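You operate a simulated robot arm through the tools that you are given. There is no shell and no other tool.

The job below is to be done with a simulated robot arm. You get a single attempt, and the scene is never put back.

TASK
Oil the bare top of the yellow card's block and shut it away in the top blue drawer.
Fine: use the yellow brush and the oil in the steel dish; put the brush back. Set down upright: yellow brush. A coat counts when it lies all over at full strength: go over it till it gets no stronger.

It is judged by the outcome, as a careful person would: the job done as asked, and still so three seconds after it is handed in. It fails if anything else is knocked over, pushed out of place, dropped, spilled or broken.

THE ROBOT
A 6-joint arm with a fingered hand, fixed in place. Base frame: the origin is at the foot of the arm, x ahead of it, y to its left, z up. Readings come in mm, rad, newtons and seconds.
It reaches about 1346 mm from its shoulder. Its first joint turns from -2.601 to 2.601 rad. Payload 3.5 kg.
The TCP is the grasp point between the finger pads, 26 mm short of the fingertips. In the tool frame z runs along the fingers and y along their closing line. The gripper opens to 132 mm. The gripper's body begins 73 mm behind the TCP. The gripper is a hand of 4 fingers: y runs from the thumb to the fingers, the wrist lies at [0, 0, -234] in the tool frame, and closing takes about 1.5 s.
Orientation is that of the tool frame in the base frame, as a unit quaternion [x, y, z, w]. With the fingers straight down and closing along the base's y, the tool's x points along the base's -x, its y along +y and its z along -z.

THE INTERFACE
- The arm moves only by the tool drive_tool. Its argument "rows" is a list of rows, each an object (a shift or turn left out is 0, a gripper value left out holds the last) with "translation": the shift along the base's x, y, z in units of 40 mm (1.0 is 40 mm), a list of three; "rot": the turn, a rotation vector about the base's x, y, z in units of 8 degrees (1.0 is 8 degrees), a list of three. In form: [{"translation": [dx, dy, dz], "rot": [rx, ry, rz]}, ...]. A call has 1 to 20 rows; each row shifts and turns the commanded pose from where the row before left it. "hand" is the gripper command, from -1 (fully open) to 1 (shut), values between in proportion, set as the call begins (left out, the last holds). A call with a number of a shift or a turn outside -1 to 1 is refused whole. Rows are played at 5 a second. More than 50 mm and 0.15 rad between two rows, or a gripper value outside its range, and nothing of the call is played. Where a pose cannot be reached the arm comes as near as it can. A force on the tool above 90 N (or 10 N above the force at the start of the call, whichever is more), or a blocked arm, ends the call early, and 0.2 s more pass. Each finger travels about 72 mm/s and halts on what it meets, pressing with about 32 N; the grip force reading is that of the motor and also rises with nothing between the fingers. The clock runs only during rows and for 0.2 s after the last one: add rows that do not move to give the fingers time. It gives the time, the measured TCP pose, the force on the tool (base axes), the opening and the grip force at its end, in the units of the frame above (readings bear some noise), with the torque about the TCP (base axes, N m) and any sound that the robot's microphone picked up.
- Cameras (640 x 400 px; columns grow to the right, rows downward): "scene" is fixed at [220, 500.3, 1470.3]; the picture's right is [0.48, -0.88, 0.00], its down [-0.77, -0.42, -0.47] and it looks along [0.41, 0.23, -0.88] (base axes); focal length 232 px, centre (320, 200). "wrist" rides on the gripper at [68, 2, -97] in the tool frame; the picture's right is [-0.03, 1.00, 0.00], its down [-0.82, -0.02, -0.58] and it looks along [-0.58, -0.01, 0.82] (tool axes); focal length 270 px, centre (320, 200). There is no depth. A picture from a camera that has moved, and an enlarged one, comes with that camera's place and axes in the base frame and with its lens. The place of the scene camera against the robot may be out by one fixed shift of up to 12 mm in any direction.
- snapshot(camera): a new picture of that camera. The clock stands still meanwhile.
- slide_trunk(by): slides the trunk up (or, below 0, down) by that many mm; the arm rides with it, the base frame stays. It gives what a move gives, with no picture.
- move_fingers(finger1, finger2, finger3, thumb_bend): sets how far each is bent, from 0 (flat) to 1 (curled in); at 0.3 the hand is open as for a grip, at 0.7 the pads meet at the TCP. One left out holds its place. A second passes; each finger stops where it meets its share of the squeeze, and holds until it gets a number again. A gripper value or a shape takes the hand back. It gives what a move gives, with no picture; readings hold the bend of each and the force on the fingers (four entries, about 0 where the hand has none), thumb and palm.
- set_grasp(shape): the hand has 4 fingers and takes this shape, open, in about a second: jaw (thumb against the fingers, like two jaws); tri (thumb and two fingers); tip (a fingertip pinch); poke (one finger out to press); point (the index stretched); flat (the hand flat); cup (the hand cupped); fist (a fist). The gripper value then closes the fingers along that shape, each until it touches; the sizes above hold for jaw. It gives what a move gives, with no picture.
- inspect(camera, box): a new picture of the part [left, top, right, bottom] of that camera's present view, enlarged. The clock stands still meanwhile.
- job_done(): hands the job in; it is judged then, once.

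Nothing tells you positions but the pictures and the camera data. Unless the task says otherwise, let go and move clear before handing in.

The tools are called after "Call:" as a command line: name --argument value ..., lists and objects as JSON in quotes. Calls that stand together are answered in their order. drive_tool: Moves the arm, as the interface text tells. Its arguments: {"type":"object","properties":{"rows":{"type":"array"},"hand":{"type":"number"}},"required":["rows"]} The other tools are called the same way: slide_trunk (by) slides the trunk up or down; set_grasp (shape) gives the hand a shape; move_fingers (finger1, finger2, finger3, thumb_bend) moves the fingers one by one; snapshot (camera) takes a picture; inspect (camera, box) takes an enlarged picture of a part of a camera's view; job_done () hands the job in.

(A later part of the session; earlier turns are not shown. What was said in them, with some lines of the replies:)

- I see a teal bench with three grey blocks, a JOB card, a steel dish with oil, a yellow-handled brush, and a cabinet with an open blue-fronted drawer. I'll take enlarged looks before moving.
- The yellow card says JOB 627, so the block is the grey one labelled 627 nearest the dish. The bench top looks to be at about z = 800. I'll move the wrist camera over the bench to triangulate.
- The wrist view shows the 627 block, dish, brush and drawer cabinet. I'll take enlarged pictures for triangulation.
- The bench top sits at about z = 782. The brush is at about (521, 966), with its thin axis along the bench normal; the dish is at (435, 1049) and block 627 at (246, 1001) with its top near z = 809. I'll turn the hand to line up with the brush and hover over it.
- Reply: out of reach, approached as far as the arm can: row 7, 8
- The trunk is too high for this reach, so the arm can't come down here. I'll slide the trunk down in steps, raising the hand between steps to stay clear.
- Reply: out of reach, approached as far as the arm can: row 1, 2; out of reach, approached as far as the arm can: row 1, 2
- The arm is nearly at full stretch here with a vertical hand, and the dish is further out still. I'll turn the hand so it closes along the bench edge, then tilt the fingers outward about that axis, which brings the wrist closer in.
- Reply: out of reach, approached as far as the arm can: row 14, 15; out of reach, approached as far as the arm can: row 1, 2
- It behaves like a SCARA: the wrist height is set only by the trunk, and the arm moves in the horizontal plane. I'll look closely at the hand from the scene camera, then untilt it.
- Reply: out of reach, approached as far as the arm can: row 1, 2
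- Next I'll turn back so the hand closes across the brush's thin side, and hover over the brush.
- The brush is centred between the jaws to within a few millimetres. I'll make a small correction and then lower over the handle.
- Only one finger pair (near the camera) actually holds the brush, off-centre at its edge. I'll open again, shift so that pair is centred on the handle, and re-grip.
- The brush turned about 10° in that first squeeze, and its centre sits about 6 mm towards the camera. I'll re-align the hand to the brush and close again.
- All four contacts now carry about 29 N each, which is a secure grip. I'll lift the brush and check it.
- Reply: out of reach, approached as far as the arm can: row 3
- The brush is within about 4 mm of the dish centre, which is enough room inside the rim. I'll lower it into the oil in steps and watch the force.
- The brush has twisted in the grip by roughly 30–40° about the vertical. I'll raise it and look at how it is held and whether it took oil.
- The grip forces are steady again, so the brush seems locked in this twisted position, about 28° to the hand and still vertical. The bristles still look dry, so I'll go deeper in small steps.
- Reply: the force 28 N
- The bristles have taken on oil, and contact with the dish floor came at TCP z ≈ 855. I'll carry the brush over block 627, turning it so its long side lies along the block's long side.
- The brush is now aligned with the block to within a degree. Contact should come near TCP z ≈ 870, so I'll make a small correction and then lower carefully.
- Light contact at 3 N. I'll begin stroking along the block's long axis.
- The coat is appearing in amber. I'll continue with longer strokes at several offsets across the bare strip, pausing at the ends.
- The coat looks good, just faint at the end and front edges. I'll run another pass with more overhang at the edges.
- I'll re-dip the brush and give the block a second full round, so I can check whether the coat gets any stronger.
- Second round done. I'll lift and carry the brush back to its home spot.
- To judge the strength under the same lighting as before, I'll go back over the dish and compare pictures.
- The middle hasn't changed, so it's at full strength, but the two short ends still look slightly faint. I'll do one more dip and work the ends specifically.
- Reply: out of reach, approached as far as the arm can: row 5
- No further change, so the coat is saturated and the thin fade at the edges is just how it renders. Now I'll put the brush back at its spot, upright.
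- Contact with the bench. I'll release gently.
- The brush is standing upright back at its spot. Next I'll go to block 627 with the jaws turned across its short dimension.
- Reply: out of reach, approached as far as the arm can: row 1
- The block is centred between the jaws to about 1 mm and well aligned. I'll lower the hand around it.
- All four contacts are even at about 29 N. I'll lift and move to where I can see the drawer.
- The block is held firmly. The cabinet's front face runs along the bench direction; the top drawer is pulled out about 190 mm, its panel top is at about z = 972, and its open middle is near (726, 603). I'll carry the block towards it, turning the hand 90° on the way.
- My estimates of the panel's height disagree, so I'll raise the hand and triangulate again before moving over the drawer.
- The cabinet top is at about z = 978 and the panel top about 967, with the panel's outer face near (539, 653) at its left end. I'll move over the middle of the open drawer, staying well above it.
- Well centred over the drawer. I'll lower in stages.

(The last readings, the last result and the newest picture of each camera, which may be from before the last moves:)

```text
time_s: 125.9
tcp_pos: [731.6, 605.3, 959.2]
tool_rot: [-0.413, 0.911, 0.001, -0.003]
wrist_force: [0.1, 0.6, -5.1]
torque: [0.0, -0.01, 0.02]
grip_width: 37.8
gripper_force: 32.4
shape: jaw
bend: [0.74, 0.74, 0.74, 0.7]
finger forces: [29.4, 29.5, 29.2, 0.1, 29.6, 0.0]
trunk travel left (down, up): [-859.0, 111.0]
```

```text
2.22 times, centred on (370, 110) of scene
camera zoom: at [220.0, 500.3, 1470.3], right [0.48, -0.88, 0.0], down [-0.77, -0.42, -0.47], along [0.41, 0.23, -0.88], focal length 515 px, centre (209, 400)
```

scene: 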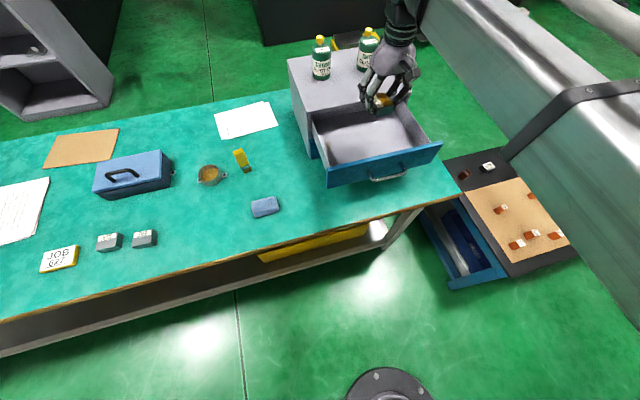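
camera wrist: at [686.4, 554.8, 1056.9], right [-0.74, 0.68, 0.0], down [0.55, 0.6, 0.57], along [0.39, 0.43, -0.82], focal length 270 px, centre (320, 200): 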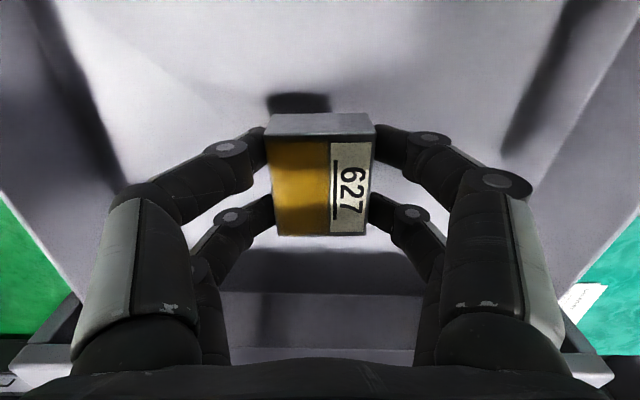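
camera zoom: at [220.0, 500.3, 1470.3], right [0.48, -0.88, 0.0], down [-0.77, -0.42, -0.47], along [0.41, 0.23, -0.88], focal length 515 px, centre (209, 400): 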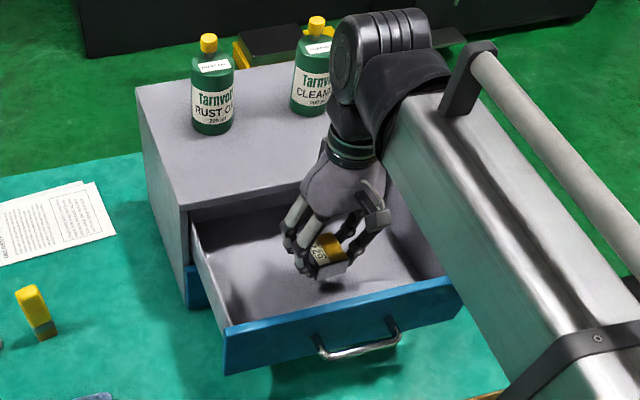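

Call:
slide_trunk --by -35

Call:
inspect --camera "wrist" --box '[160, 60, 480, 260]'

```text
time_s: 126.7
tcp_pos: [731.1, 605.4, 926.2]
tool_rot: [-0.414, 0.91, 0.0, -0.002]
wrist_force: [0.1, 0.5, 1.5]
torque: [-0.06, -0.01, 0.04]
grip_width: 37.6
gripper_force: 32.3
shape: jaw
bend: [0.74, 0.74, 0.74, 0.7]
finger forces: [30.9, 31.1, 30.4, 0.1, 31.5, 0.0]
trunk travel left (down, up): [-824.0, 146.0]
```

```text
2.00 times, centred on (320, 160) of wrist
camera zoom: at [685.8, 554.3, 1022.6], right [-0.74, 0.68, 0.0], down [0.55, 0.6, 0.57], along [0.39, 0.43, -0.82], focal length 541 px, centre (320, 280)
```

zoom: 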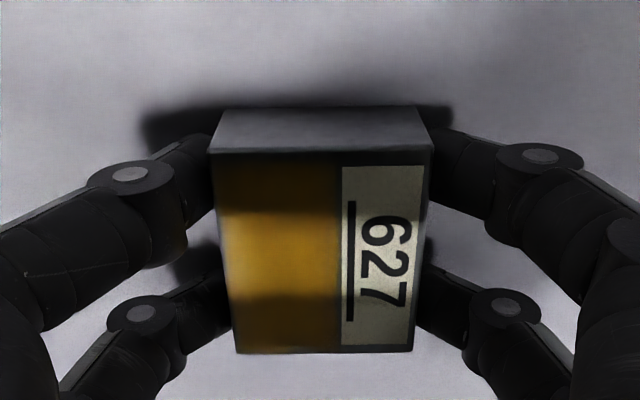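

The block has touched the drawer floor. I'll release it.

Call:
drive_tool --rows '[{}, {}, {}, {}]' --hand 0.1

Call:
inspect --camera "wrist" --box '[160, 60, 480, 260]'

```text
time_s: 127.7
tcp_pos: [732.6, 605.1, 925.5]
tool_rot: [-0.414, 0.91, 0.001, -0.002]
wrist_force: [1.2, -0.4, 0.0]
torque: [0.03, 0.02, -0.03]
grip_width: 58.9
gripper_force: 0.0
shape: jaw
bend: [0.73, 0.73, 0.73, 0.7]
finger forces: [0.0, 0.1, 0.1, 0.0, 0.1, 0.1]
trunk travel left (down, up): [-824.0, 146.0]
```

```text
2.00 times, centred on (320, 160) of wrist
camera zoom: at [686.2, 554.6, 1022.2], right [-0.74, 0.68, 0.0], down [0.55, 0.6, 0.57], along [0.39, 0.43, -0.82], focal length 541 px, centre (320, 280)
```

zoom: 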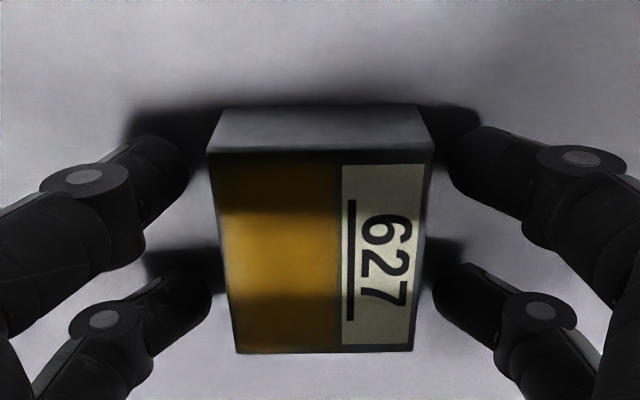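

Released cleanly. I'll raise the hand straight up and look.

Call:
slide_trunk --by 140

Call:
snapshot --camera "wrist"

Call:
inspect --camera "scene" --box '[280, 20, 460, 200]'

```text
time_s: 129.4
tcp_pos: [731.7, 605.6, 1065.3]
tool_rot: [-0.414, 0.91, 0.001, -0.002]
wrist_force: [-0.2, 0.3, -0.4]
torque: [-0.03, 0.03, 0.01]
grip_width: 59.0
gripper_force: 0.0
shape: jaw
bend: [0.73, 0.73, 0.73, 0.7]
finger forces: [0.0, 0.1, 0.1, 0.0, 0.1, 0.0]
trunk travel left (down, up): [-964.0, 6.0]
```

```text
taken
camera wrist: at [686.2, 554.7, 1162.1], right [-0.74, 0.68, 0.0], down [0.55, 0.6, 0.57], along [0.39, 0.43, -0.82], focal length 270 px, centre (320, 200)
```

wrist: 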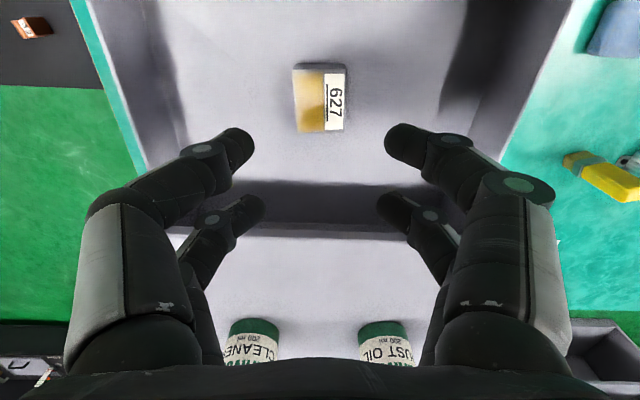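

```text
2.22 times, centred on (370, 110) of scene
camera zoom: at [220.0, 500.3, 1470.3], right [0.48, -0.88, 0.0], down [-0.77, -0.42, -0.47], along [0.41, 0.23, -0.88], focal length 515 px, centre (209, 400)
```

zoom: 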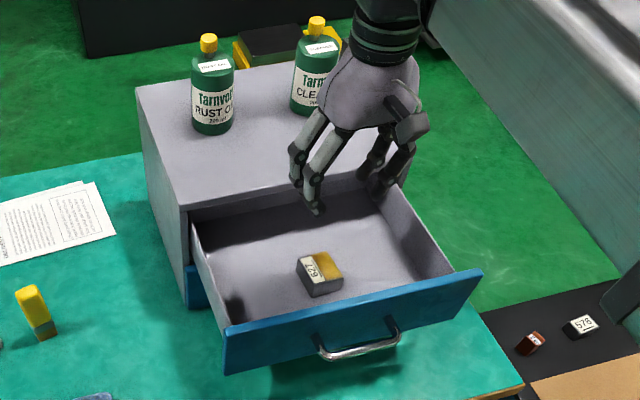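

The block sits upright in the drawer with its oiled top untouched. Next I'll close the fingers, move to the front of the panel, and prepare to push it shut.

Call:
drive_tool --rows '[{"translation": [-0.709, -0.705, 0]}, {"translation": [-0.709, -0.705, 0]}, {"translation": [-0.709, -0.705, 0]}, {"translation": [-0.709, -0.705, 0]}, {"translation": [-0.177, -0.176, 0]}, {}, {}, {}]' --hand 1

Call:
snapshot --camera "wrist"

Call:
inspect --camera "wrist" --box '[200, 40, 440, 190]'

Call:
inspect --camera "scene" --box '[280, 20, 460, 200]'

```text
time_s: 131.2
tcp_pos: [613.3, 482.4, 1064.8]
tool_rot: [-0.414, 0.91, 0.001, -0.002]
wrist_force: [-0.1, 0.3, -0.1]
torque: [0.0, -0.02, -0.05]
grip_width: 0.0
gripper_force: 31.6
shape: jaw
bend: [0.62, 0.63, 0.63, 0.7]
finger forces: [0.0, 0.1, 0.1, 0.0, 0.0, 0.0]
trunk travel left (down, up): [-964.0, 6.0]
```

```text
taken
camera wrist: at [567.9, 432.4, 1162.2], right [-0.74, 0.68, 0.0], down [0.55, 0.6, 0.57], along [0.39, 0.43, -0.82], focal length 270 px, centre (320, 200)
```

wrist: 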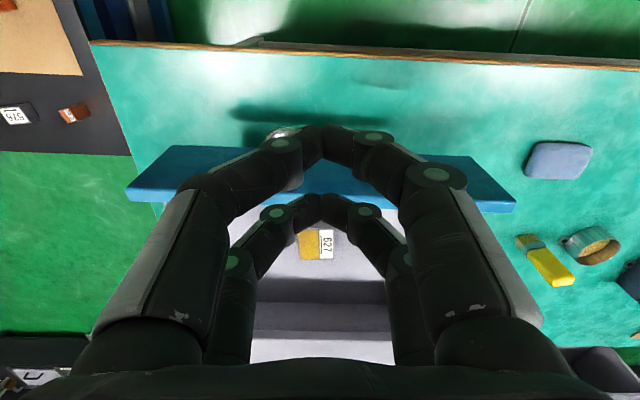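

```text
2.67 times, centred on (320, 115) of wrist
camera zoom: at [567.9, 432.4, 1162.2], right [-0.74, 0.68, 0.0], down [0.55, 0.6, 0.57], along [0.39, 0.43, -0.82], focal length 721 px, centre (320, 427)
```

zoom: 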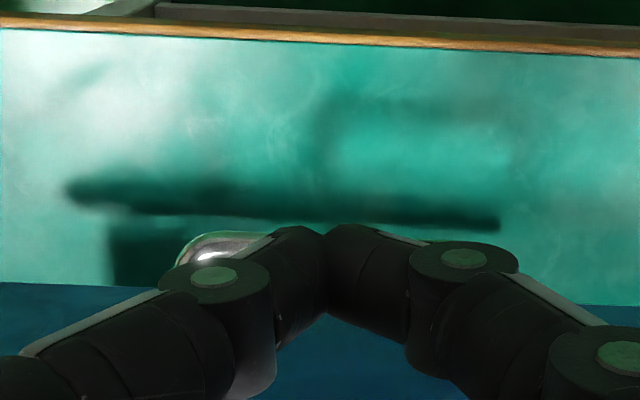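

```text
2.22 times, centred on (370, 110) of scene
camera zoom: at [220.0, 500.3, 1470.3], right [0.48, -0.88, 0.0], down [-0.77, -0.42, -0.47], along [0.41, 0.23, -0.88], focal length 515 px, centre (209, 400)
```

zoom: 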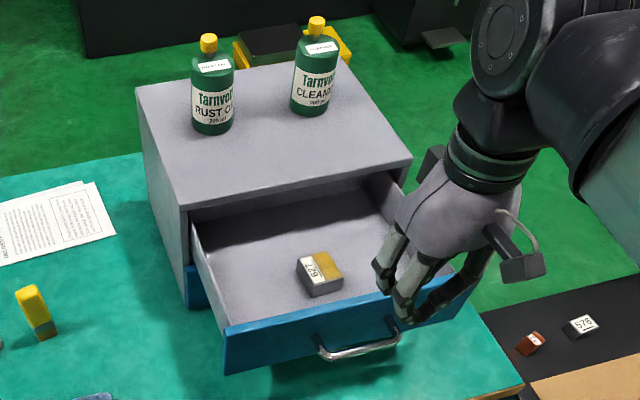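

The hand is centred on the panel and about 38 mm in front of it. I'll lower so the fingertips meet the upper part of the panel, above the handle.

Call:
slide_trunk --by -80

Call:
snapshot --camera "wrist"

Call:
inspect --camera "scene" --box '[320, 90, 460, 210]'

```text
time_s: 132.3
tcp_pos: [614.3, 482.2, 985.3]
tool_rot: [-0.413, 0.911, 0.001, -0.003]
wrist_force: [0.3, 0.1, -0.1]
torque: [0.01, 0.0, -0.02]
grip_width: 0.0
gripper_force: 32.0
shape: jaw
bend: [0.62, 0.63, 0.63, 0.7]
finger forces: [0.0, 0.0, 0.0, 0.1, 0.1, 0.0]
trunk travel left (down, up): [-884.0, 86.0]
```

```text
taken
camera wrist: at [567.9, 432.4, 1082.3], right [-0.74, 0.68, 0.0], down [0.55, 0.6, 0.57], along [0.39, 0.43, -0.82], focal length 270 px, centre (320, 200)
```

wrist: 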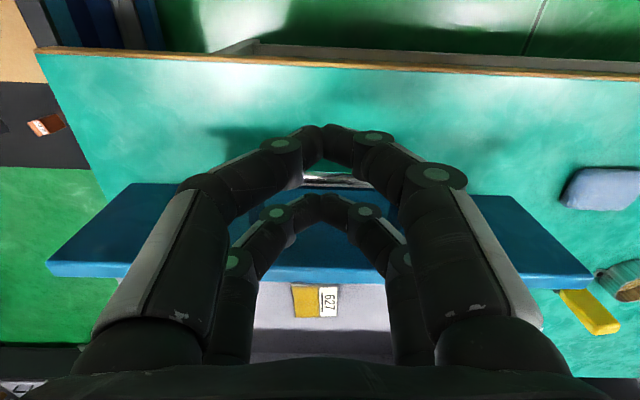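

```text
3.33 times, centred on (390, 150) of scene
camera zoom: at [220.0, 500.3, 1470.3], right [0.48, -0.88, 0.0], down [-0.77, -0.42, -0.47], along [0.41, 0.23, -0.88], focal length 773 px, centre (87, 367)
```

zoom: 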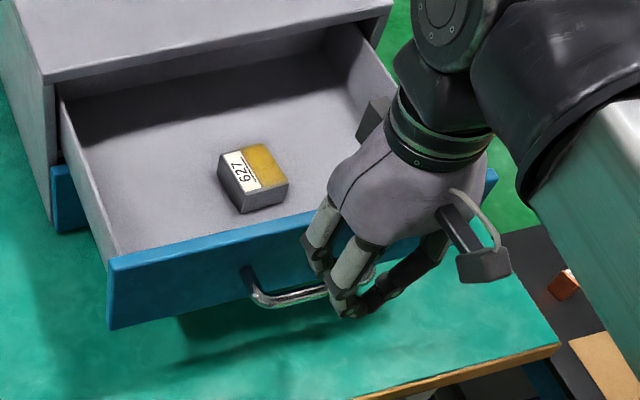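

Call:
slide_trunk --by -28

Call:
drive_tool --rows '[{"translation": [0.1773, 0.1763, 0]}, {"translation": [0.1773, 0.1763, 0]}, {}]'

Call:
snapshot --camera "wrist"

Call:
inspect --camera "scene" --box '[320, 90, 460, 210]'

```text
time_s: 133.1
tcp_pos: [612.8, 483.1, 957.0]
tool_rot: [-0.414, 0.91, 0.001, -0.002]
wrist_force: [-0.5, 0.6, -0.4]
torque: [0.0, 0.01, -0.03]
grip_width: 0.0
gripper_force: 31.5
shape: jaw
bend: [0.62, 0.65, 0.65, 0.7]
finger forces: [0.0, 0.0, 0.0, 0.1, 0.0, 0.1]
trunk travel left (down, up): [-856.0, 114.0]
```

```text
time_s: 133.9
tcp_pos: [626.9, 496.6, 957.8]
tool_rot: [-0.414, 0.91, 0.0, -0.002]
wrist_force: [-0.7, -0.2, -0.1]
torque: [0.02, 0.02, 0.01]
grip_width: 0.0
gripper_force: 32.1
shape: jaw
bend: [0.62, 0.65, 0.65, 0.7]
finger forces: [0.0, 0.0, 0.0, 0.0, 0.0, 0.1]
trunk travel left (down, up): [-856.0, 114.0]
```

```text
taken
camera wrist: at [581.8, 446.2, 1054.1], right [-0.74, 0.68, 0.0], down [0.55, 0.6, 0.57], along [0.39, 0.43, -0.82], focal length 270 px, centre (320, 200)
```

wrist: 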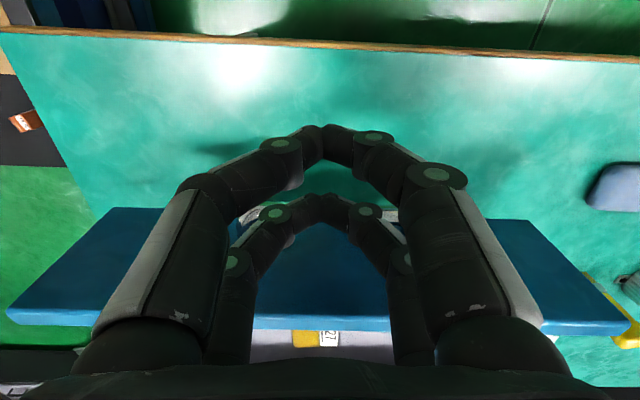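

```text
3.33 times, centred on (390, 150) of scene
camera zoom: at [220.0, 500.3, 1470.3], right [0.48, -0.88, 0.0], down [-0.77, -0.42, -0.47], along [0.41, 0.23, -0.88], focal length 773 px, centre (87, 367)
```

zoom: 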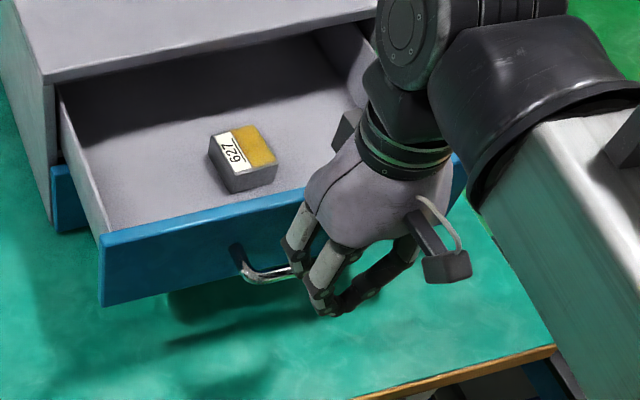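

The drawer is already sliding in easily under a light push. I'll keep pushing slowly along its axis.

Call:
drive_tool --rows '[{"translation": [0.1773, 0.1763, 0]}, {"translation": [0.1773, 0.1763, 0]}, {"translation": [0.1773, 0.1763, 0]}, {"translation": [0.1773, 0.1763, 0]}, {"translation": [0.1773, 0.1763, 0]}, {"translation": [0.1773, 0.1763, 0]}, {}]'

Call:
snapshot --camera "wrist"

Call:
inspect --camera "scene" --box '[280, 20, 460, 200]'

```text
time_s: 135.5
tcp_pos: [670.2, 540.7, 957.9]
tool_rot: [-0.414, 0.91, 0.001, -0.002]
wrist_force: [0.8, 0.4, 0.0]
torque: [-0.01, 0.02, 0.02]
grip_width: 0.0
gripper_force: 32.1
shape: jaw
bend: [0.62, 0.65, 0.65, 0.7]
finger forces: [0.0, 0.1, 0.1, 0.0, 0.1, 0.0]
trunk travel left (down, up): [-856.0, 114.0]
```

```text
taken
camera wrist: at [624.4, 490.3, 1054.1], right [-0.74, 0.68, 0.0], down [0.55, 0.6, 0.57], along [0.39, 0.43, -0.82], focal length 270 px, centre (320, 200)
```

wrist: 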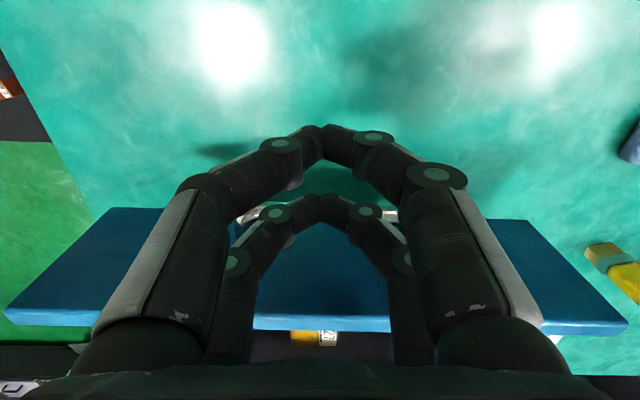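

```text
2.22 times, centred on (370, 110) of scene
camera zoom: at [220.0, 500.3, 1470.3], right [0.48, -0.88, 0.0], down [-0.77, -0.42, -0.47], along [0.41, 0.23, -0.88], focal length 515 px, centre (209, 400)
```

zoom: 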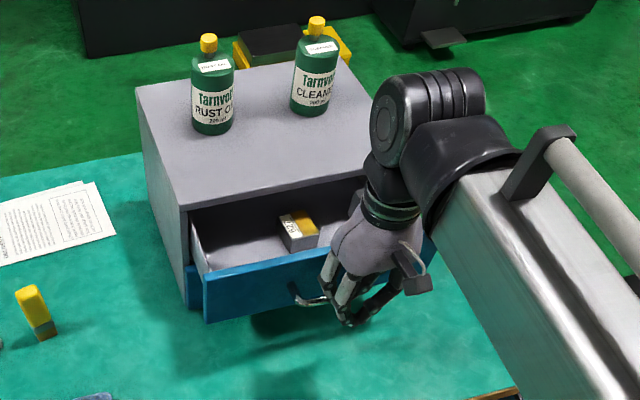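

Call:
drive_tool --rows '[{"translation": [0.1773, 0.1763, 0]}, {"translation": [0.1773, 0.1763, 0]}, {"translation": [0.1773, 0.1763, 0]}, {"translation": [0.1773, 0.1763, 0]}, {"translation": [0.1773, 0.1763, 0]}, {"translation": [0.1773, 0.1763, 0]}, {"translation": [0.1773, 0.1763, 0]}, {"translation": [0.1773, 0.1763, 0]}, {"translation": [0.1773, 0.1763, 0]}, {}]'

Call:
snapshot --camera "wrist"

Call:
inspect --camera "scene" --box '[280, 20, 460, 200]'

```text
time_s: 137.7
tcp_pos: [733.9, 603.8, 958.6]
tool_rot: [-0.413, 0.911, 0.001, -0.002]
wrist_force: [0.2, 1.2, 0.8]
torque: [0.01, 0.01, -0.01]
grip_width: 0.0
gripper_force: 31.4
shape: jaw
bend: [0.62, 0.65, 0.65, 0.7]
finger forces: [0.0, 0.0, 0.0, 0.0, 0.0, 0.0]
trunk travel left (down, up): [-856.0, 114.0]
```

```text
taken
camera wrist: at [688.3, 553.2, 1054.1], right [-0.74, 0.68, 0.0], down [0.55, 0.6, 0.57], along [0.39, 0.43, -0.82], focal length 270 px, centre (320, 200)
```

wrist: 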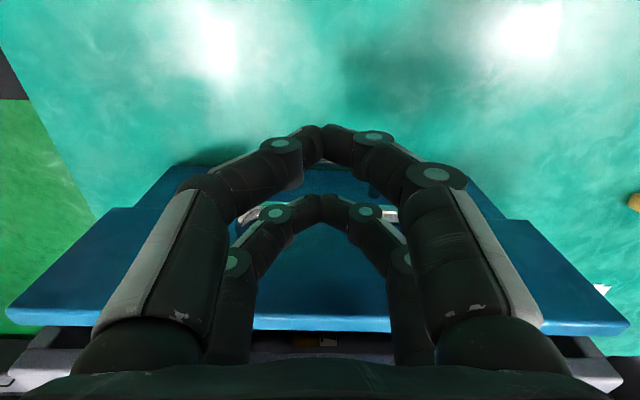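

```text
2.22 times, centred on (370, 110) of scene
camera zoom: at [220.0, 500.3, 1470.3], right [0.48, -0.88, 0.0], down [-0.77, -0.42, -0.47], along [0.41, 0.23, -0.88], focal length 515 px, centre (209, 400)
```

zoom: 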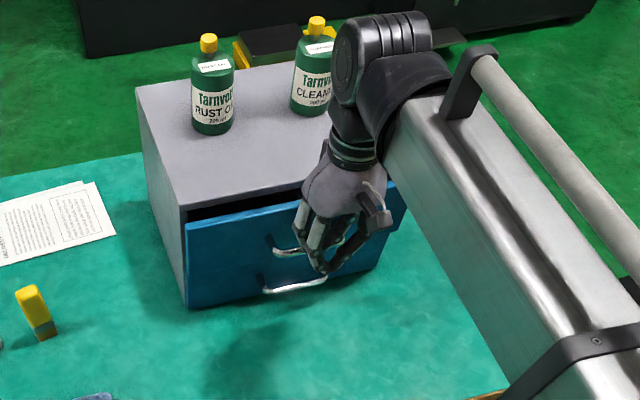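

Call:
drive_tool --rows '[{"translation": [0.142, 0.141, 0]}, {"translation": [0.142, 0.141, 0]}, {"translation": [0.142, 0.141, 0]}, {"translation": [0.142, 0.141, 0]}, {}]'

Call:
inspect --camera "scene" --box '[290, 80, 430, 180]'

Call:
snapshot --camera "wrist"

```text
time_s: 138.9
tcp_pos: [756.1, 622.9, 961.7]
tool_rot: [-0.414, 0.91, 0.002, 0.001]
wrist_force: [-1.7, -2.6, 38.7]
torque: [0.34, -0.25, 0.0]
grip_width: 0.0
gripper_force: 31.9
shape: jaw
bend: [0.62, 0.68, 0.68, 0.7]
finger forces: [0.0, 0.0, 0.1, 0.0, 0.1, 0.1]
trunk travel left (down, up): [-856.0, 114.0]
```

```text
4.00 times, centred on (360, 130) of scene
camera zoom: at [220.0, 500.3, 1470.3], right [0.48, -0.88, 0.0], down [-0.77, -0.42, -0.47], along [0.41, 0.23, -0.88], focal length 928 px, centre (160, 480)
```

zoom: 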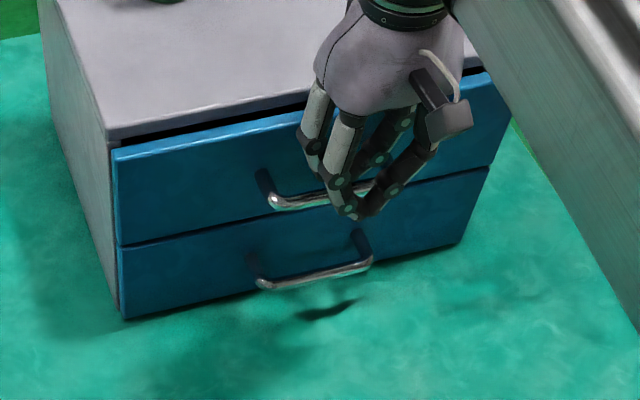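

```text
taken
camera wrist: at [709.9, 573.3, 1057.8], right [-0.74, 0.68, 0.0], down [0.55, 0.6, 0.58], along [0.39, 0.43, -0.81], focal length 270 px, centre (320, 200)
```

wrist: 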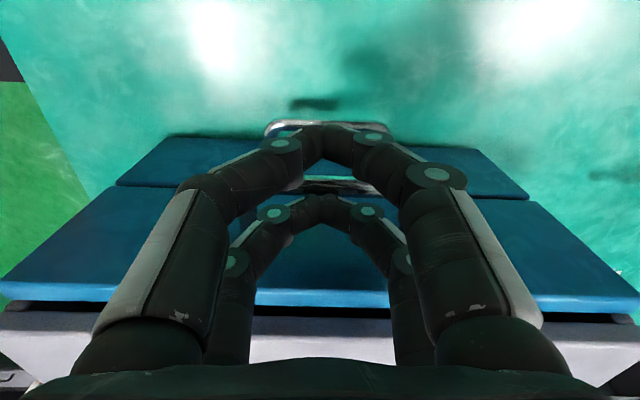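

The drawer is nearly shut, but the fingertips are riding up over the handle. I'll back off, lower slightly so the finger shafts meet the handle squarely, and finish the push.

Call:
drive_tool --rows '[{"translation": [-0.266, -0.264, 0]}, {"translation": [-0.266, -0.264, 0]}, {}]'

Call:
snapshot --camera "wrist"

Call:
inspect --camera "scene" --box '[290, 80, 430, 180]'

```text
time_s: 139.7
tcp_pos: [734.4, 601.0, 961.8]
tool_rot: [-0.414, 0.91, 0.001, -0.001]
wrist_force: [3.6, -3.8, 42.8]
torque: [0.32, -0.5, -0.08]
grip_width: 0.0
gripper_force: 31.8
shape: jaw
bend: [0.62, 0.69, 0.7, 0.7]
finger forces: [0.0, 0.0, 0.1, 0.0, 0.0, 0.0]
trunk travel left (down, up): [-856.0, 114.0]
```

```text
taken
camera wrist: at [687.1, 551.6, 1057.7], right [-0.74, 0.68, 0.0], down [0.55, 0.6, 0.58], along [0.39, 0.43, -0.82], focal length 270 px, centre (320, 200)
```

wrist: 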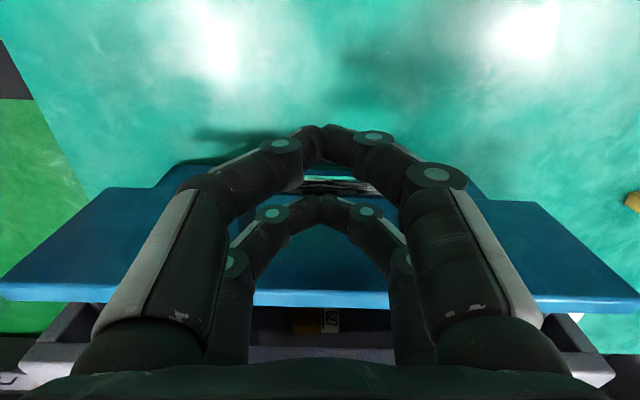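

```text
4.00 times, centred on (360, 130) of scene
camera zoom: at [220.0, 500.3, 1470.3], right [0.48, -0.88, 0.0], down [-0.77, -0.42, -0.47], along [0.41, 0.23, -0.88], focal length 928 px, centre (160, 480)
```

zoom: 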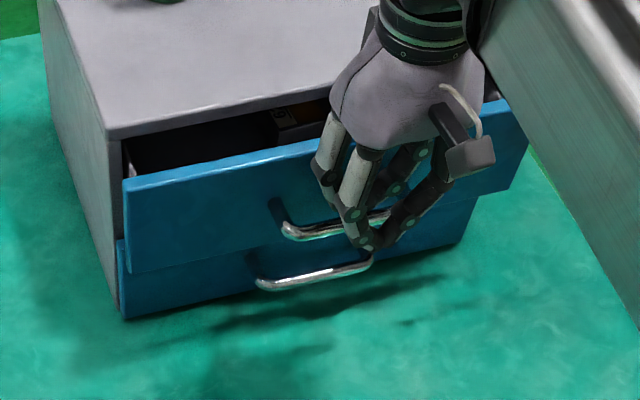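

The rear fingertips are pressing on top of the handle and dragged it back out. I'll raise off the handle first, then back away.

Call:
slide_trunk --by 25

Call:
drive_tool --rows '[{"translation": [-0.355, -0.3525, 0]}, {"translation": [-0.355, -0.3525, 0]}, {"translation": [-0.355, -0.3525, 0]}, {}]'

Call:
snapshot --camera "wrist"

Call:
inspect --camera "scene" --box '[290, 80, 430, 180]'

```text
time_s: 140.4
tcp_pos: [734.1, 605.0, 982.1]
tool_rot: [-0.415, 0.91, 0.0, -0.002]
wrist_force: [0.7, -0.1, 0.0]
torque: [-0.04, 0.0, 0.03]
grip_width: 0.1
gripper_force: 31.8
shape: jaw
bend: [0.62, 0.67, 0.67, 0.7]
finger forces: [0.0, 0.0, 0.1, 0.1, 0.2, 0.1]
trunk travel left (down, up): [-881.0, 89.0]
```

```text
time_s: 141.4
tcp_pos: [693.6, 562.6, 981.9]
tool_rot: [-0.414, 0.91, 0.001, -0.003]
wrist_force: [0.4, -0.5, 0.5]
torque: [-0.03, -0.02, -0.01]
grip_width: 0.0
gripper_force: 31.8
shape: jaw
bend: [0.62, 0.67, 0.67, 0.7]
finger forces: [0.0, 0.0, 0.0, 0.0, 0.1, 0.0]
trunk travel left (down, up): [-881.0, 89.0]
```

```text
taken
camera wrist: at [648.0, 511.5, 1079.2], right [-0.74, 0.68, 0.0], down [0.55, 0.6, 0.57], along [0.39, 0.43, -0.82], focal length 270 px, centre (320, 200)
```

wrist: 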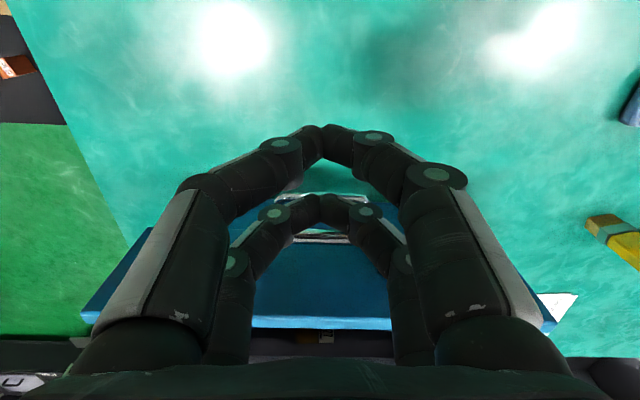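

```text
4.00 times, centred on (360, 130) of scene
camera zoom: at [220.0, 500.3, 1470.3], right [0.48, -0.88, 0.0], down [-0.77, -0.42, -0.47], along [0.41, 0.23, -0.88], focal length 928 px, centre (160, 480)
```

zoom: 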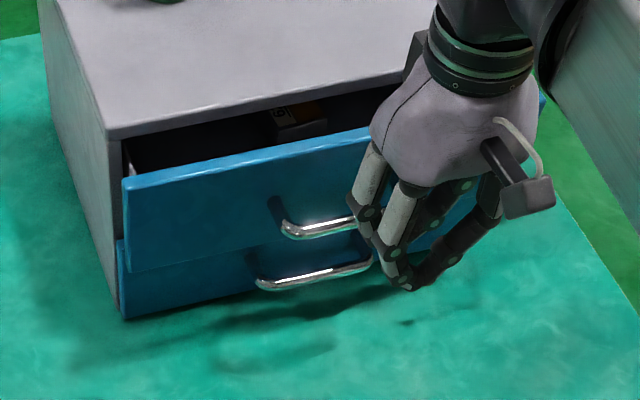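

Call:
slide_trunk --by -57

Call:
drive_tool --rows '[{"translation": [0.1773, 0.1763, 0]}, {"translation": [0.1773, 0.1763, 0]}, {"translation": [0.1773, 0.1763, 0]}, {"translation": [0.1773, 0.1763, 0]}, {}]'

Call:
snapshot --camera "wrist"

Call:
inspect --camera "scene" --box '[290, 80, 430, 180]'

```text
time_s: 142.3
tcp_pos: [692.5, 562.3, 926.5]
tool_rot: [-0.414, 0.91, 0.001, -0.002]
wrist_force: [-1.0, -0.6, -0.1]
torque: [0.02, 0.0, 0.01]
grip_width: 0.0
gripper_force: 31.6
shape: jaw
bend: [0.62, 0.67, 0.67, 0.7]
finger forces: [0.0, 0.0, 0.1, 0.0, 0.0, 0.0]
trunk travel left (down, up): [-824.0, 146.0]
```

```text
time_s: 143.6
tcp_pos: [720.8, 590.9, 925.0]
tool_rot: [-0.414, 0.91, 0.001, -0.003]
wrist_force: [-0.5, 0.0, -0.3]
torque: [-0.02, 0.01, 0.0]
grip_width: 0.0
gripper_force: 31.6
shape: jaw
bend: [0.62, 0.67, 0.67, 0.7]
finger forces: [0.1, 0.0, 0.3, 0.1, 0.1, 0.0]
trunk travel left (down, up): [-824.0, 146.0]
```

```text
taken
camera wrist: at [676.3, 540.6, 1022.2], right [-0.74, 0.68, 0.0], down [0.55, 0.6, 0.57], along [0.39, 0.43, -0.82], focal length 270 px, centre (320, 200)
```

wrist: 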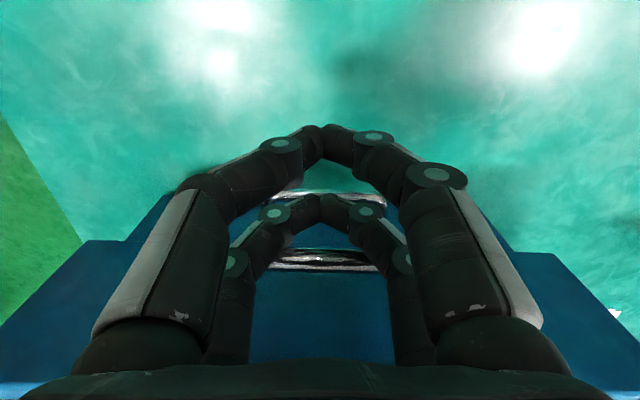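

```text
4.00 times, centred on (360, 130) of scene
camera zoom: at [220.0, 500.3, 1470.3], right [0.48, -0.88, 0.0], down [-0.77, -0.42, -0.47], along [0.41, 0.23, -0.88], focal length 928 px, centre (160, 480)
```

zoom: 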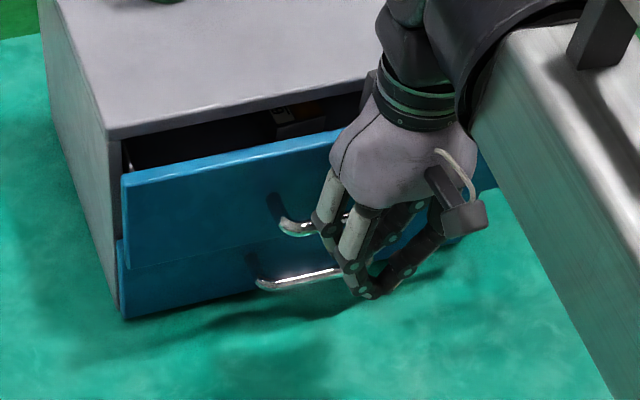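

Call:
drive_tool --rows '[{"translation": [0.142, 0.141, 0]}, {"translation": [0.142, 0.141, 0]}, {"translation": [0.142, 0.141, 0]}, {"translation": [0.142, 0.141, 0]}, {"translation": [0.142, 0.141, 0]}, {}]'

Call:
inspect --camera "scene" --box '[290, 80, 430, 180]'

```text
time_s: 144.9
tcp_pos: [744.7, 610.7, 928.7]
tool_rot: [-0.414, 0.91, -0.002, -0.01]
wrist_force: [-39.8, -37.3, -13.8]
torque: [0.05, 0.33, -1.13]
grip_width: 0.0
gripper_force: 32.0
shape: jaw
bend: [0.62, 0.66, 0.65, 0.7]
finger forces: [0.1, 1.6, 52.1, 0.0, 0.0, 0.0]
trunk travel left (down, up): [-824.0, 146.0]
```

```text
4.00 times, centred on (360, 130) of scene
camera zoom: at [220.0, 500.3, 1470.3], right [0.48, -0.88, 0.0], down [-0.77, -0.42, -0.47], along [0.41, 0.23, -0.88], focal length 928 px, centre (160, 480)
```

zoom: 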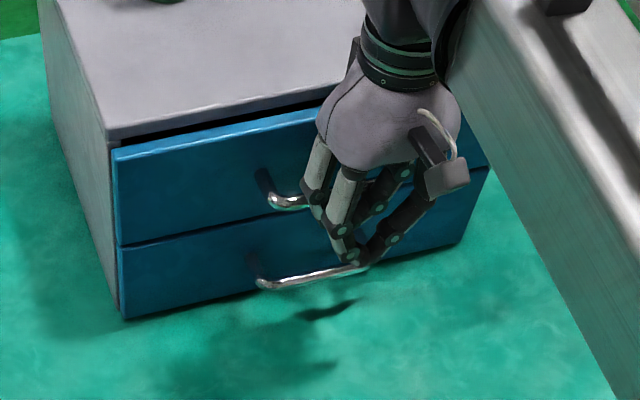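

The push met a firm stop at about 55 N and the panel looks flush with the lower drawer. I'll back off and check.

Call:
drive_tool --rows '[{"translation": [-0.1773, -0.1763, 0]}, {"translation": [-0.1773, -0.1763, 0]}, {"translation": [-0.355, -0.3525, 0]}, {"translation": [-0.355, -0.3525, 0]}, {"translation": [-0.709, -0.705, 0]}, {"translation": [-0.709, -0.705, 0]}, {}]'

Call:
snapshot --camera "wrist"

Call:
inspect --camera "scene" --box '[290, 80, 430, 180]'

```text
time_s: 146.6
tcp_pos: [651.2, 520.6, 923.7]
tool_rot: [-0.413, 0.911, 0.001, -0.003]
wrist_force: [-0.9, -0.8, -0.3]
torque: [0.01, -0.02, 0.03]
grip_width: 0.2
gripper_force: 32.1
shape: jaw
bend: [0.62, 0.66, 0.65, 0.7]
finger forces: [0.0, 0.1, 0.1, 0.0, 0.0, 0.1]
trunk travel left (down, up): [-824.0, 146.0]
```

```text
taken
camera wrist: at [605.5, 470.1, 1022.2], right [-0.74, 0.68, 0.0], down [0.55, 0.6, 0.57], along [0.39, 0.43, -0.82], focal length 270 px, centre (320, 200)
```

wrist: 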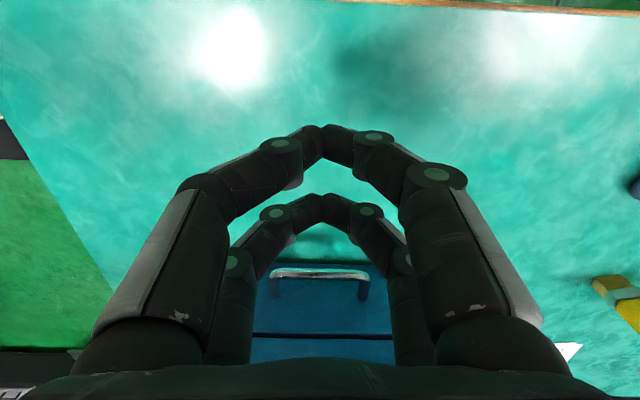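

```text
4.00 times, centred on (360, 130) of scene
camera zoom: at [220.0, 500.3, 1470.3], right [0.48, -0.88, 0.0], down [-0.77, -0.42, -0.47], along [0.41, 0.23, -0.88], focal length 928 px, centre (160, 480)
```

zoom: 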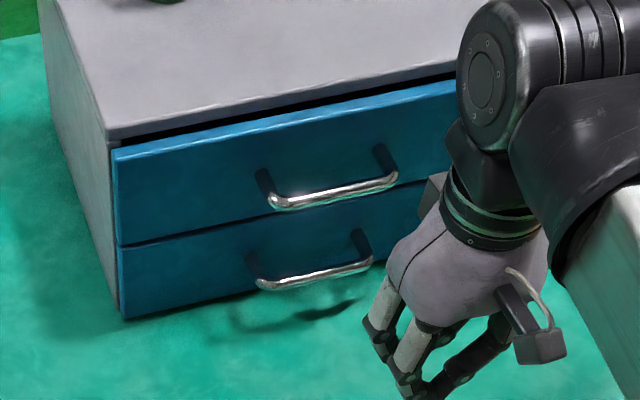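

Call:
slide_trunk --by 140

Call:
snapshot --camera "wrist"

Call:
inspect --camera "wrist" --box '[220, 200, 420, 325]'

Call:
inspect --camera "scene" --box '[300, 90, 360, 170]'

```text
time_s: 148.2
tcp_pos: [649.9, 520.6, 1065.9]
tool_rot: [-0.414, 0.91, 0.0, -0.003]
wrist_force: [0.3, -0.3, -0.4]
torque: [-0.02, 0.02, -0.02]
grip_width: 0.0
gripper_force: 32.4
shape: jaw
bend: [0.62, 0.66, 0.65, 0.7]
finger forces: [0.0, 0.1, 0.0, 0.1, 0.1, 0.1]
trunk travel left (down, up): [-964.0, 6.0]
```

```text
taken
camera wrist: at [605.6, 470.3, 1162.1], right [-0.74, 0.68, 0.0], down [0.55, 0.6, 0.57], along [0.39, 0.43, -0.82], focal length 270 px, centre (320, 200)
```

wrist: 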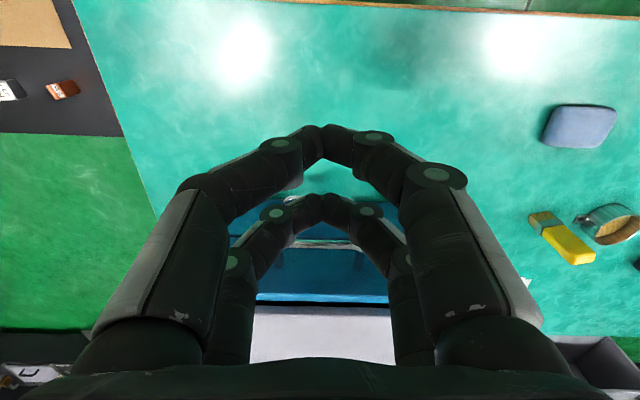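

```text
3.20 times, centred on (320, 262) of wrist
camera zoom: at [605.6, 470.3, 1162.1], right [-0.74, 0.68, 0.0], down [0.55, 0.6, 0.57], along [0.39, 0.43, -0.82], focal length 865 px, centre (320, 0)
```

zoom: 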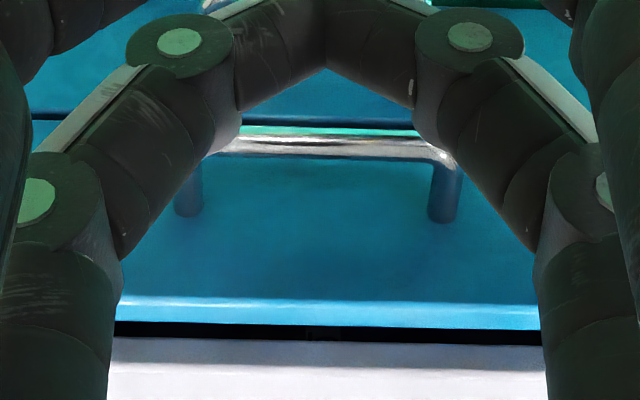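

```text
5.00 times, centred on (330, 130) of scene
camera zoom: at [220.0, 500.3, 1470.3], right [0.48, -0.88, 0.0], down [-0.77, -0.42, -0.47], along [0.41, 0.23, -0.88], focal length 1160 px, centre (270, 550)
```

zoom: 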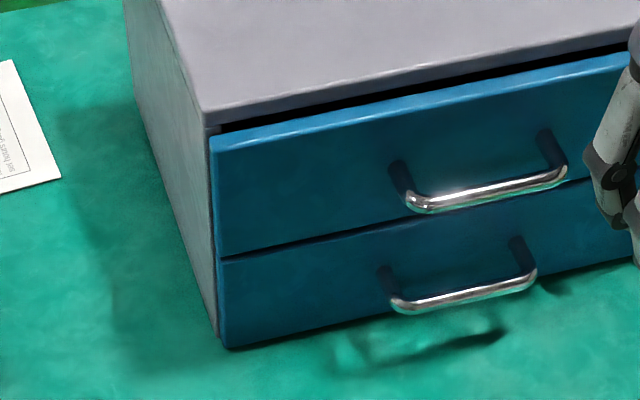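

The drawer seems shut, but I want to check the seam from the side. I'll swing the wrist camera round to look along the cabinet front.

Call:
drive_tool --rows '[{"translation": [-0.05, 0.646, 0], "rot": [0, 0, -0.98]}, {"translation": [-0.05, 0.646, 0], "rot": [0, 0, -0.98]}, {"translation": [-0.05, 0.646, 0], "rot": [0, 0, -0.98]}, {"translation": [-0.05, 0.646, 0], "rot": [0, 0, -0.98]}, {"translation": [-0.05, 0.646, 0], "rot": [0, 0, -0.98]}, {"translation": [-0.05, 0.646, 0], "rot": [0, 0, -0.98]}, {"translation": [0, 0.646, 0], "rot": [0, 0, -0.98]}, {"translation": [0, 0.646, 0], "rot": [0, 0, -0.98]}, {"translation": [0, 0.646, 0], "rot": [0, 0, -0.98]}, {"translation": [0, 0.646, 0], "rot": [0, 0, -0.98]}, {"translation": [0, 0.646, 0], "rot": [0, 0, -0.98]}, {"translation": [0, 0.646, 0], "rot": [0, 0, -0.98]}, {}]'

Call:
snapshot --camera "wrist"

```text
time_s: 151.0
tcp_pos: [638.1, 830.1, 1066.1]
tool_rot: [0.384, 0.923, 0.003, 0.0]
wrist_force: [0.5, 0.2, 0.8]
torque: [-0.03, 0.0, 0.0]
grip_width: 0.2
gripper_force: 32.0
shape: jaw
bend: [0.62, 0.66, 0.65, 0.7]
finger forces: [0.1, 0.0, 0.0, 0.0, 0.0, 0.0]
trunk travel left (down, up): [-964.0, 6.0]
```

```text
taken
camera wrist: at [592.3, 879.9, 1162.3], right [0.73, 0.69, 0.0], down [0.56, -0.6, 0.57], along [0.4, -0.42, -0.82], focal length 270 px, centre (320, 200)
```

wrist: 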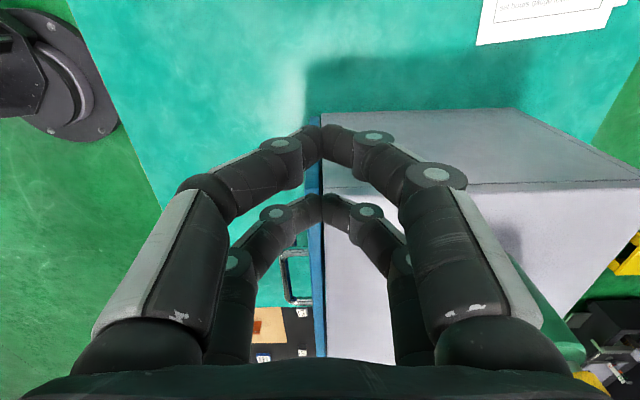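

Call:
inspect --camera "wrist" --box '[270, 100, 370, 180]'

Call:
inspect --camera "wrist" --box '[270, 220, 390, 360]'

Call:
inspect --camera "scene" --box '[280, 80, 460, 200]'

```text
5.00 times, centred on (320, 140) of wrist
camera zoom: at [592.3, 879.9, 1162.3], right [0.73, 0.69, 0.0], down [0.56, -0.6, 0.57], along [0.4, -0.42, -0.82], focal length 1351 px, centre (320, 500)
```

zoom: 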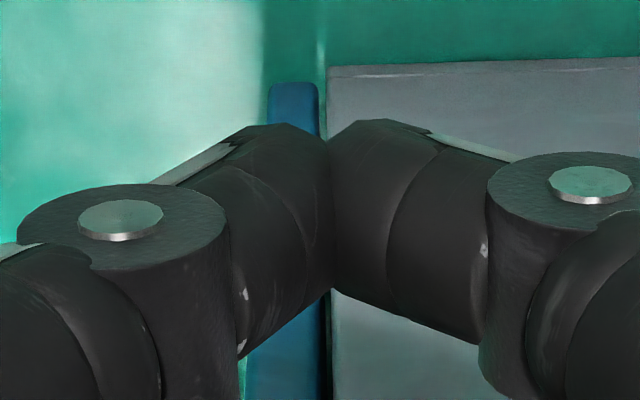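

```text
2.86 times, centred on (330, 290) of wrist
camera zoom: at [592.3, 879.9, 1162.3], right [0.73, 0.69, 0.0], down [0.56, -0.6, 0.57], along [0.4, -0.42, -0.82], focal length 772 px, centre (291, -57)
```

zoom: 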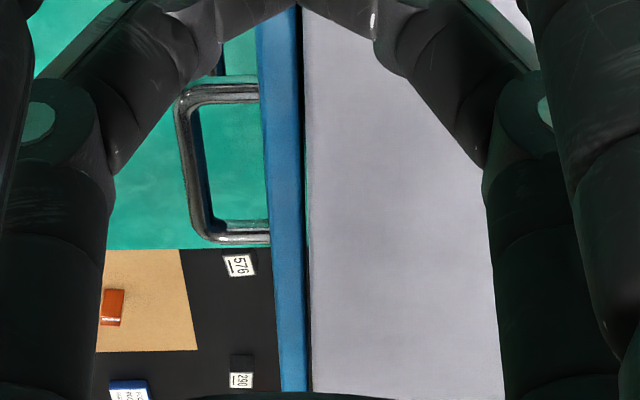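

```text
3.33 times, centred on (370, 140) of scene
camera zoom: at [220.0, 500.3, 1470.3], right [0.48, -0.88, 0.0], down [-0.77, -0.42, -0.47], along [0.41, 0.23, -0.88], focal length 773 px, centre (153, 400)
```

zoom: 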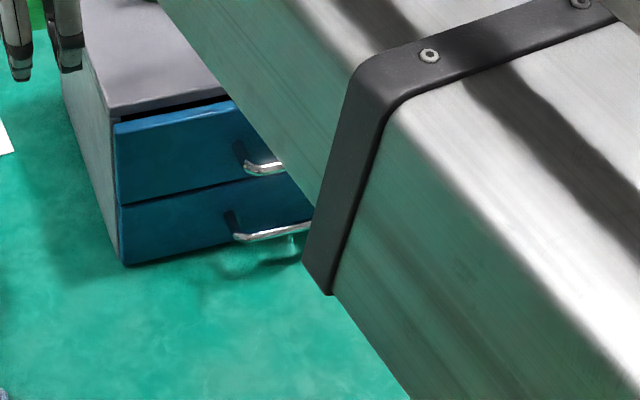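

Seen edge-on, the panel sits about 2 mm off the cabinet face, the same reveal as the closed lower drawer, so it's fully shut. I'll move the arm clear and check the whole scene.

Call:
drive_tool --rows '[{"translation": [-0.9, -0.56, 0]}, {"translation": [-0.9, -0.56, 0]}, {"translation": [-0.9, -0.56, 0]}, {"translation": [-0.9, -0.56, 0]}, {"translation": [-0.9, -0.56, 0]}, {"translation": [-0.9, -0.56, 0]}, {"translation": [-0.9, -0.56, 0]}, {"translation": [-0.9, -0.56, 0]}, {"translation": [-0.9, -0.56, 0]}, {"translation": [-0.9, -0.56, 0]}, {"translation": [-0.9, -0.56, 0]}, {}]' --hand -1

Call:
snapshot --camera "scene"

Call:
inspect --camera "scene" --box '[280, 20, 460, 200]'

Call:
inspect --camera "scene" --box '[180, 130, 300, 230]'

```text
time_s: 153.6
tcp_pos: [241.5, 585.1, 1064.8]
tool_rot: [0.385, 0.923, 0.002, -0.001]
wrist_force: [0.5, -0.3, -0.4]
torque: [0.01, -0.02, 0.0]
grip_width: 132.0
gripper_force: 0.1
shape: jaw
bend: [0.3, 0.3, 0.3, 0.3]
finger forces: [0.0, 0.0, 0.0, 0.0, 0.0, 0.0]
out of reach, approached as far as the arm can: row 11
trunk travel left (down, up): [-964.0, 6.0]
```

```text
taken
```

scene: 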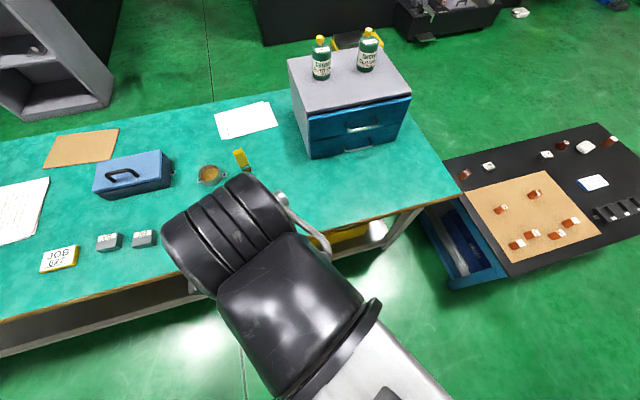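

```text
2.22 times, centred on (370, 110) of scene
camera zoom: at [220.0, 500.3, 1470.3], right [0.48, -0.88, 0.0], down [-0.77, -0.42, -0.47], along [0.41, 0.23, -0.88], focal length 515 px, centre (209, 400)
```

zoom: 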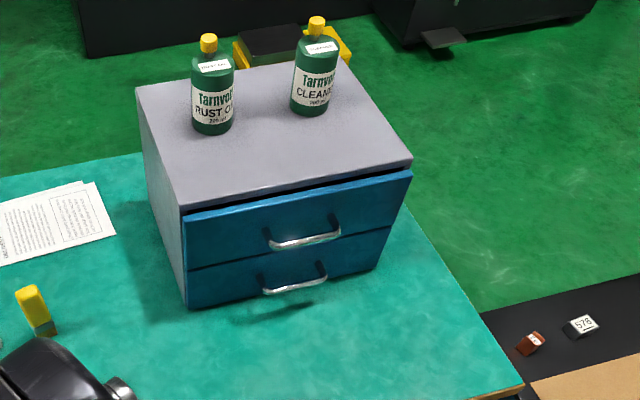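

```text
4.00 times, centred on (240, 180) of scene
camera zoom: at [220.0, 500.3, 1470.3], right [0.48, -0.88, 0.0], down [-0.77, -0.42, -0.47], along [0.41, 0.23, -0.88], focal length 928 px, centre (640, 280)
```

zoom: 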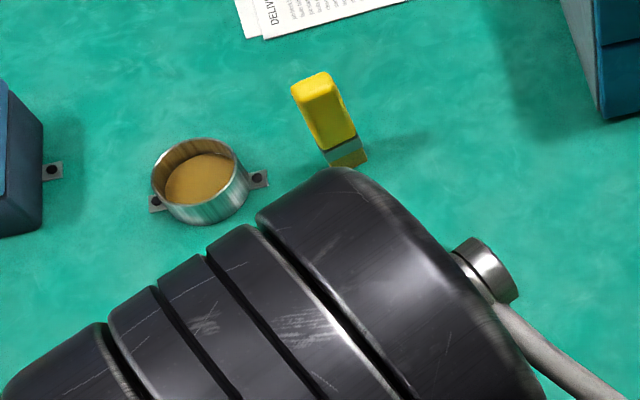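

Everything is in order: block 627 is oiled and in the shut top drawer, the brush stands upright at its spot, and the dish, bottles and other blocks haven't moved. The hand is empty and clear of everything, so I'm handing the job in.

Call:
job_done

```text
The job is handed in.
```

I oiled the bare top of block 627, the one named on the yellow card, and shut the block away in the top blue drawer. The job is handed in; I've had no verdict back.

- **Oil coat:** I dipped the yellow brush three times and went over the bare strip until it got no stronger. A thin paler line showed at the edges in the pictures. It didn't change with more passes, so I took it to be how the picture draws edges. I saw no oil on the label.
- **Brush:** It stands upright back at its spot by the dish, within a few millimetres of where it started.
- **Drawer:** On the first push, the fingers rode up on the handle and pulled the drawer partly back out. I pushed again, lower down, until it hit a firm stop at about 55 N. Seen edge-on, it closes as far as the lower drawer does.
- **Block:** I last saw it standing upright in the drawer, oiled side up. I couldn't see inside once the drawer was shut.
- **Everything else:** In the last pictures the dish, bottles and other blocks were where they started. The arm hid the blue sponge in the final view, but I never touched it.
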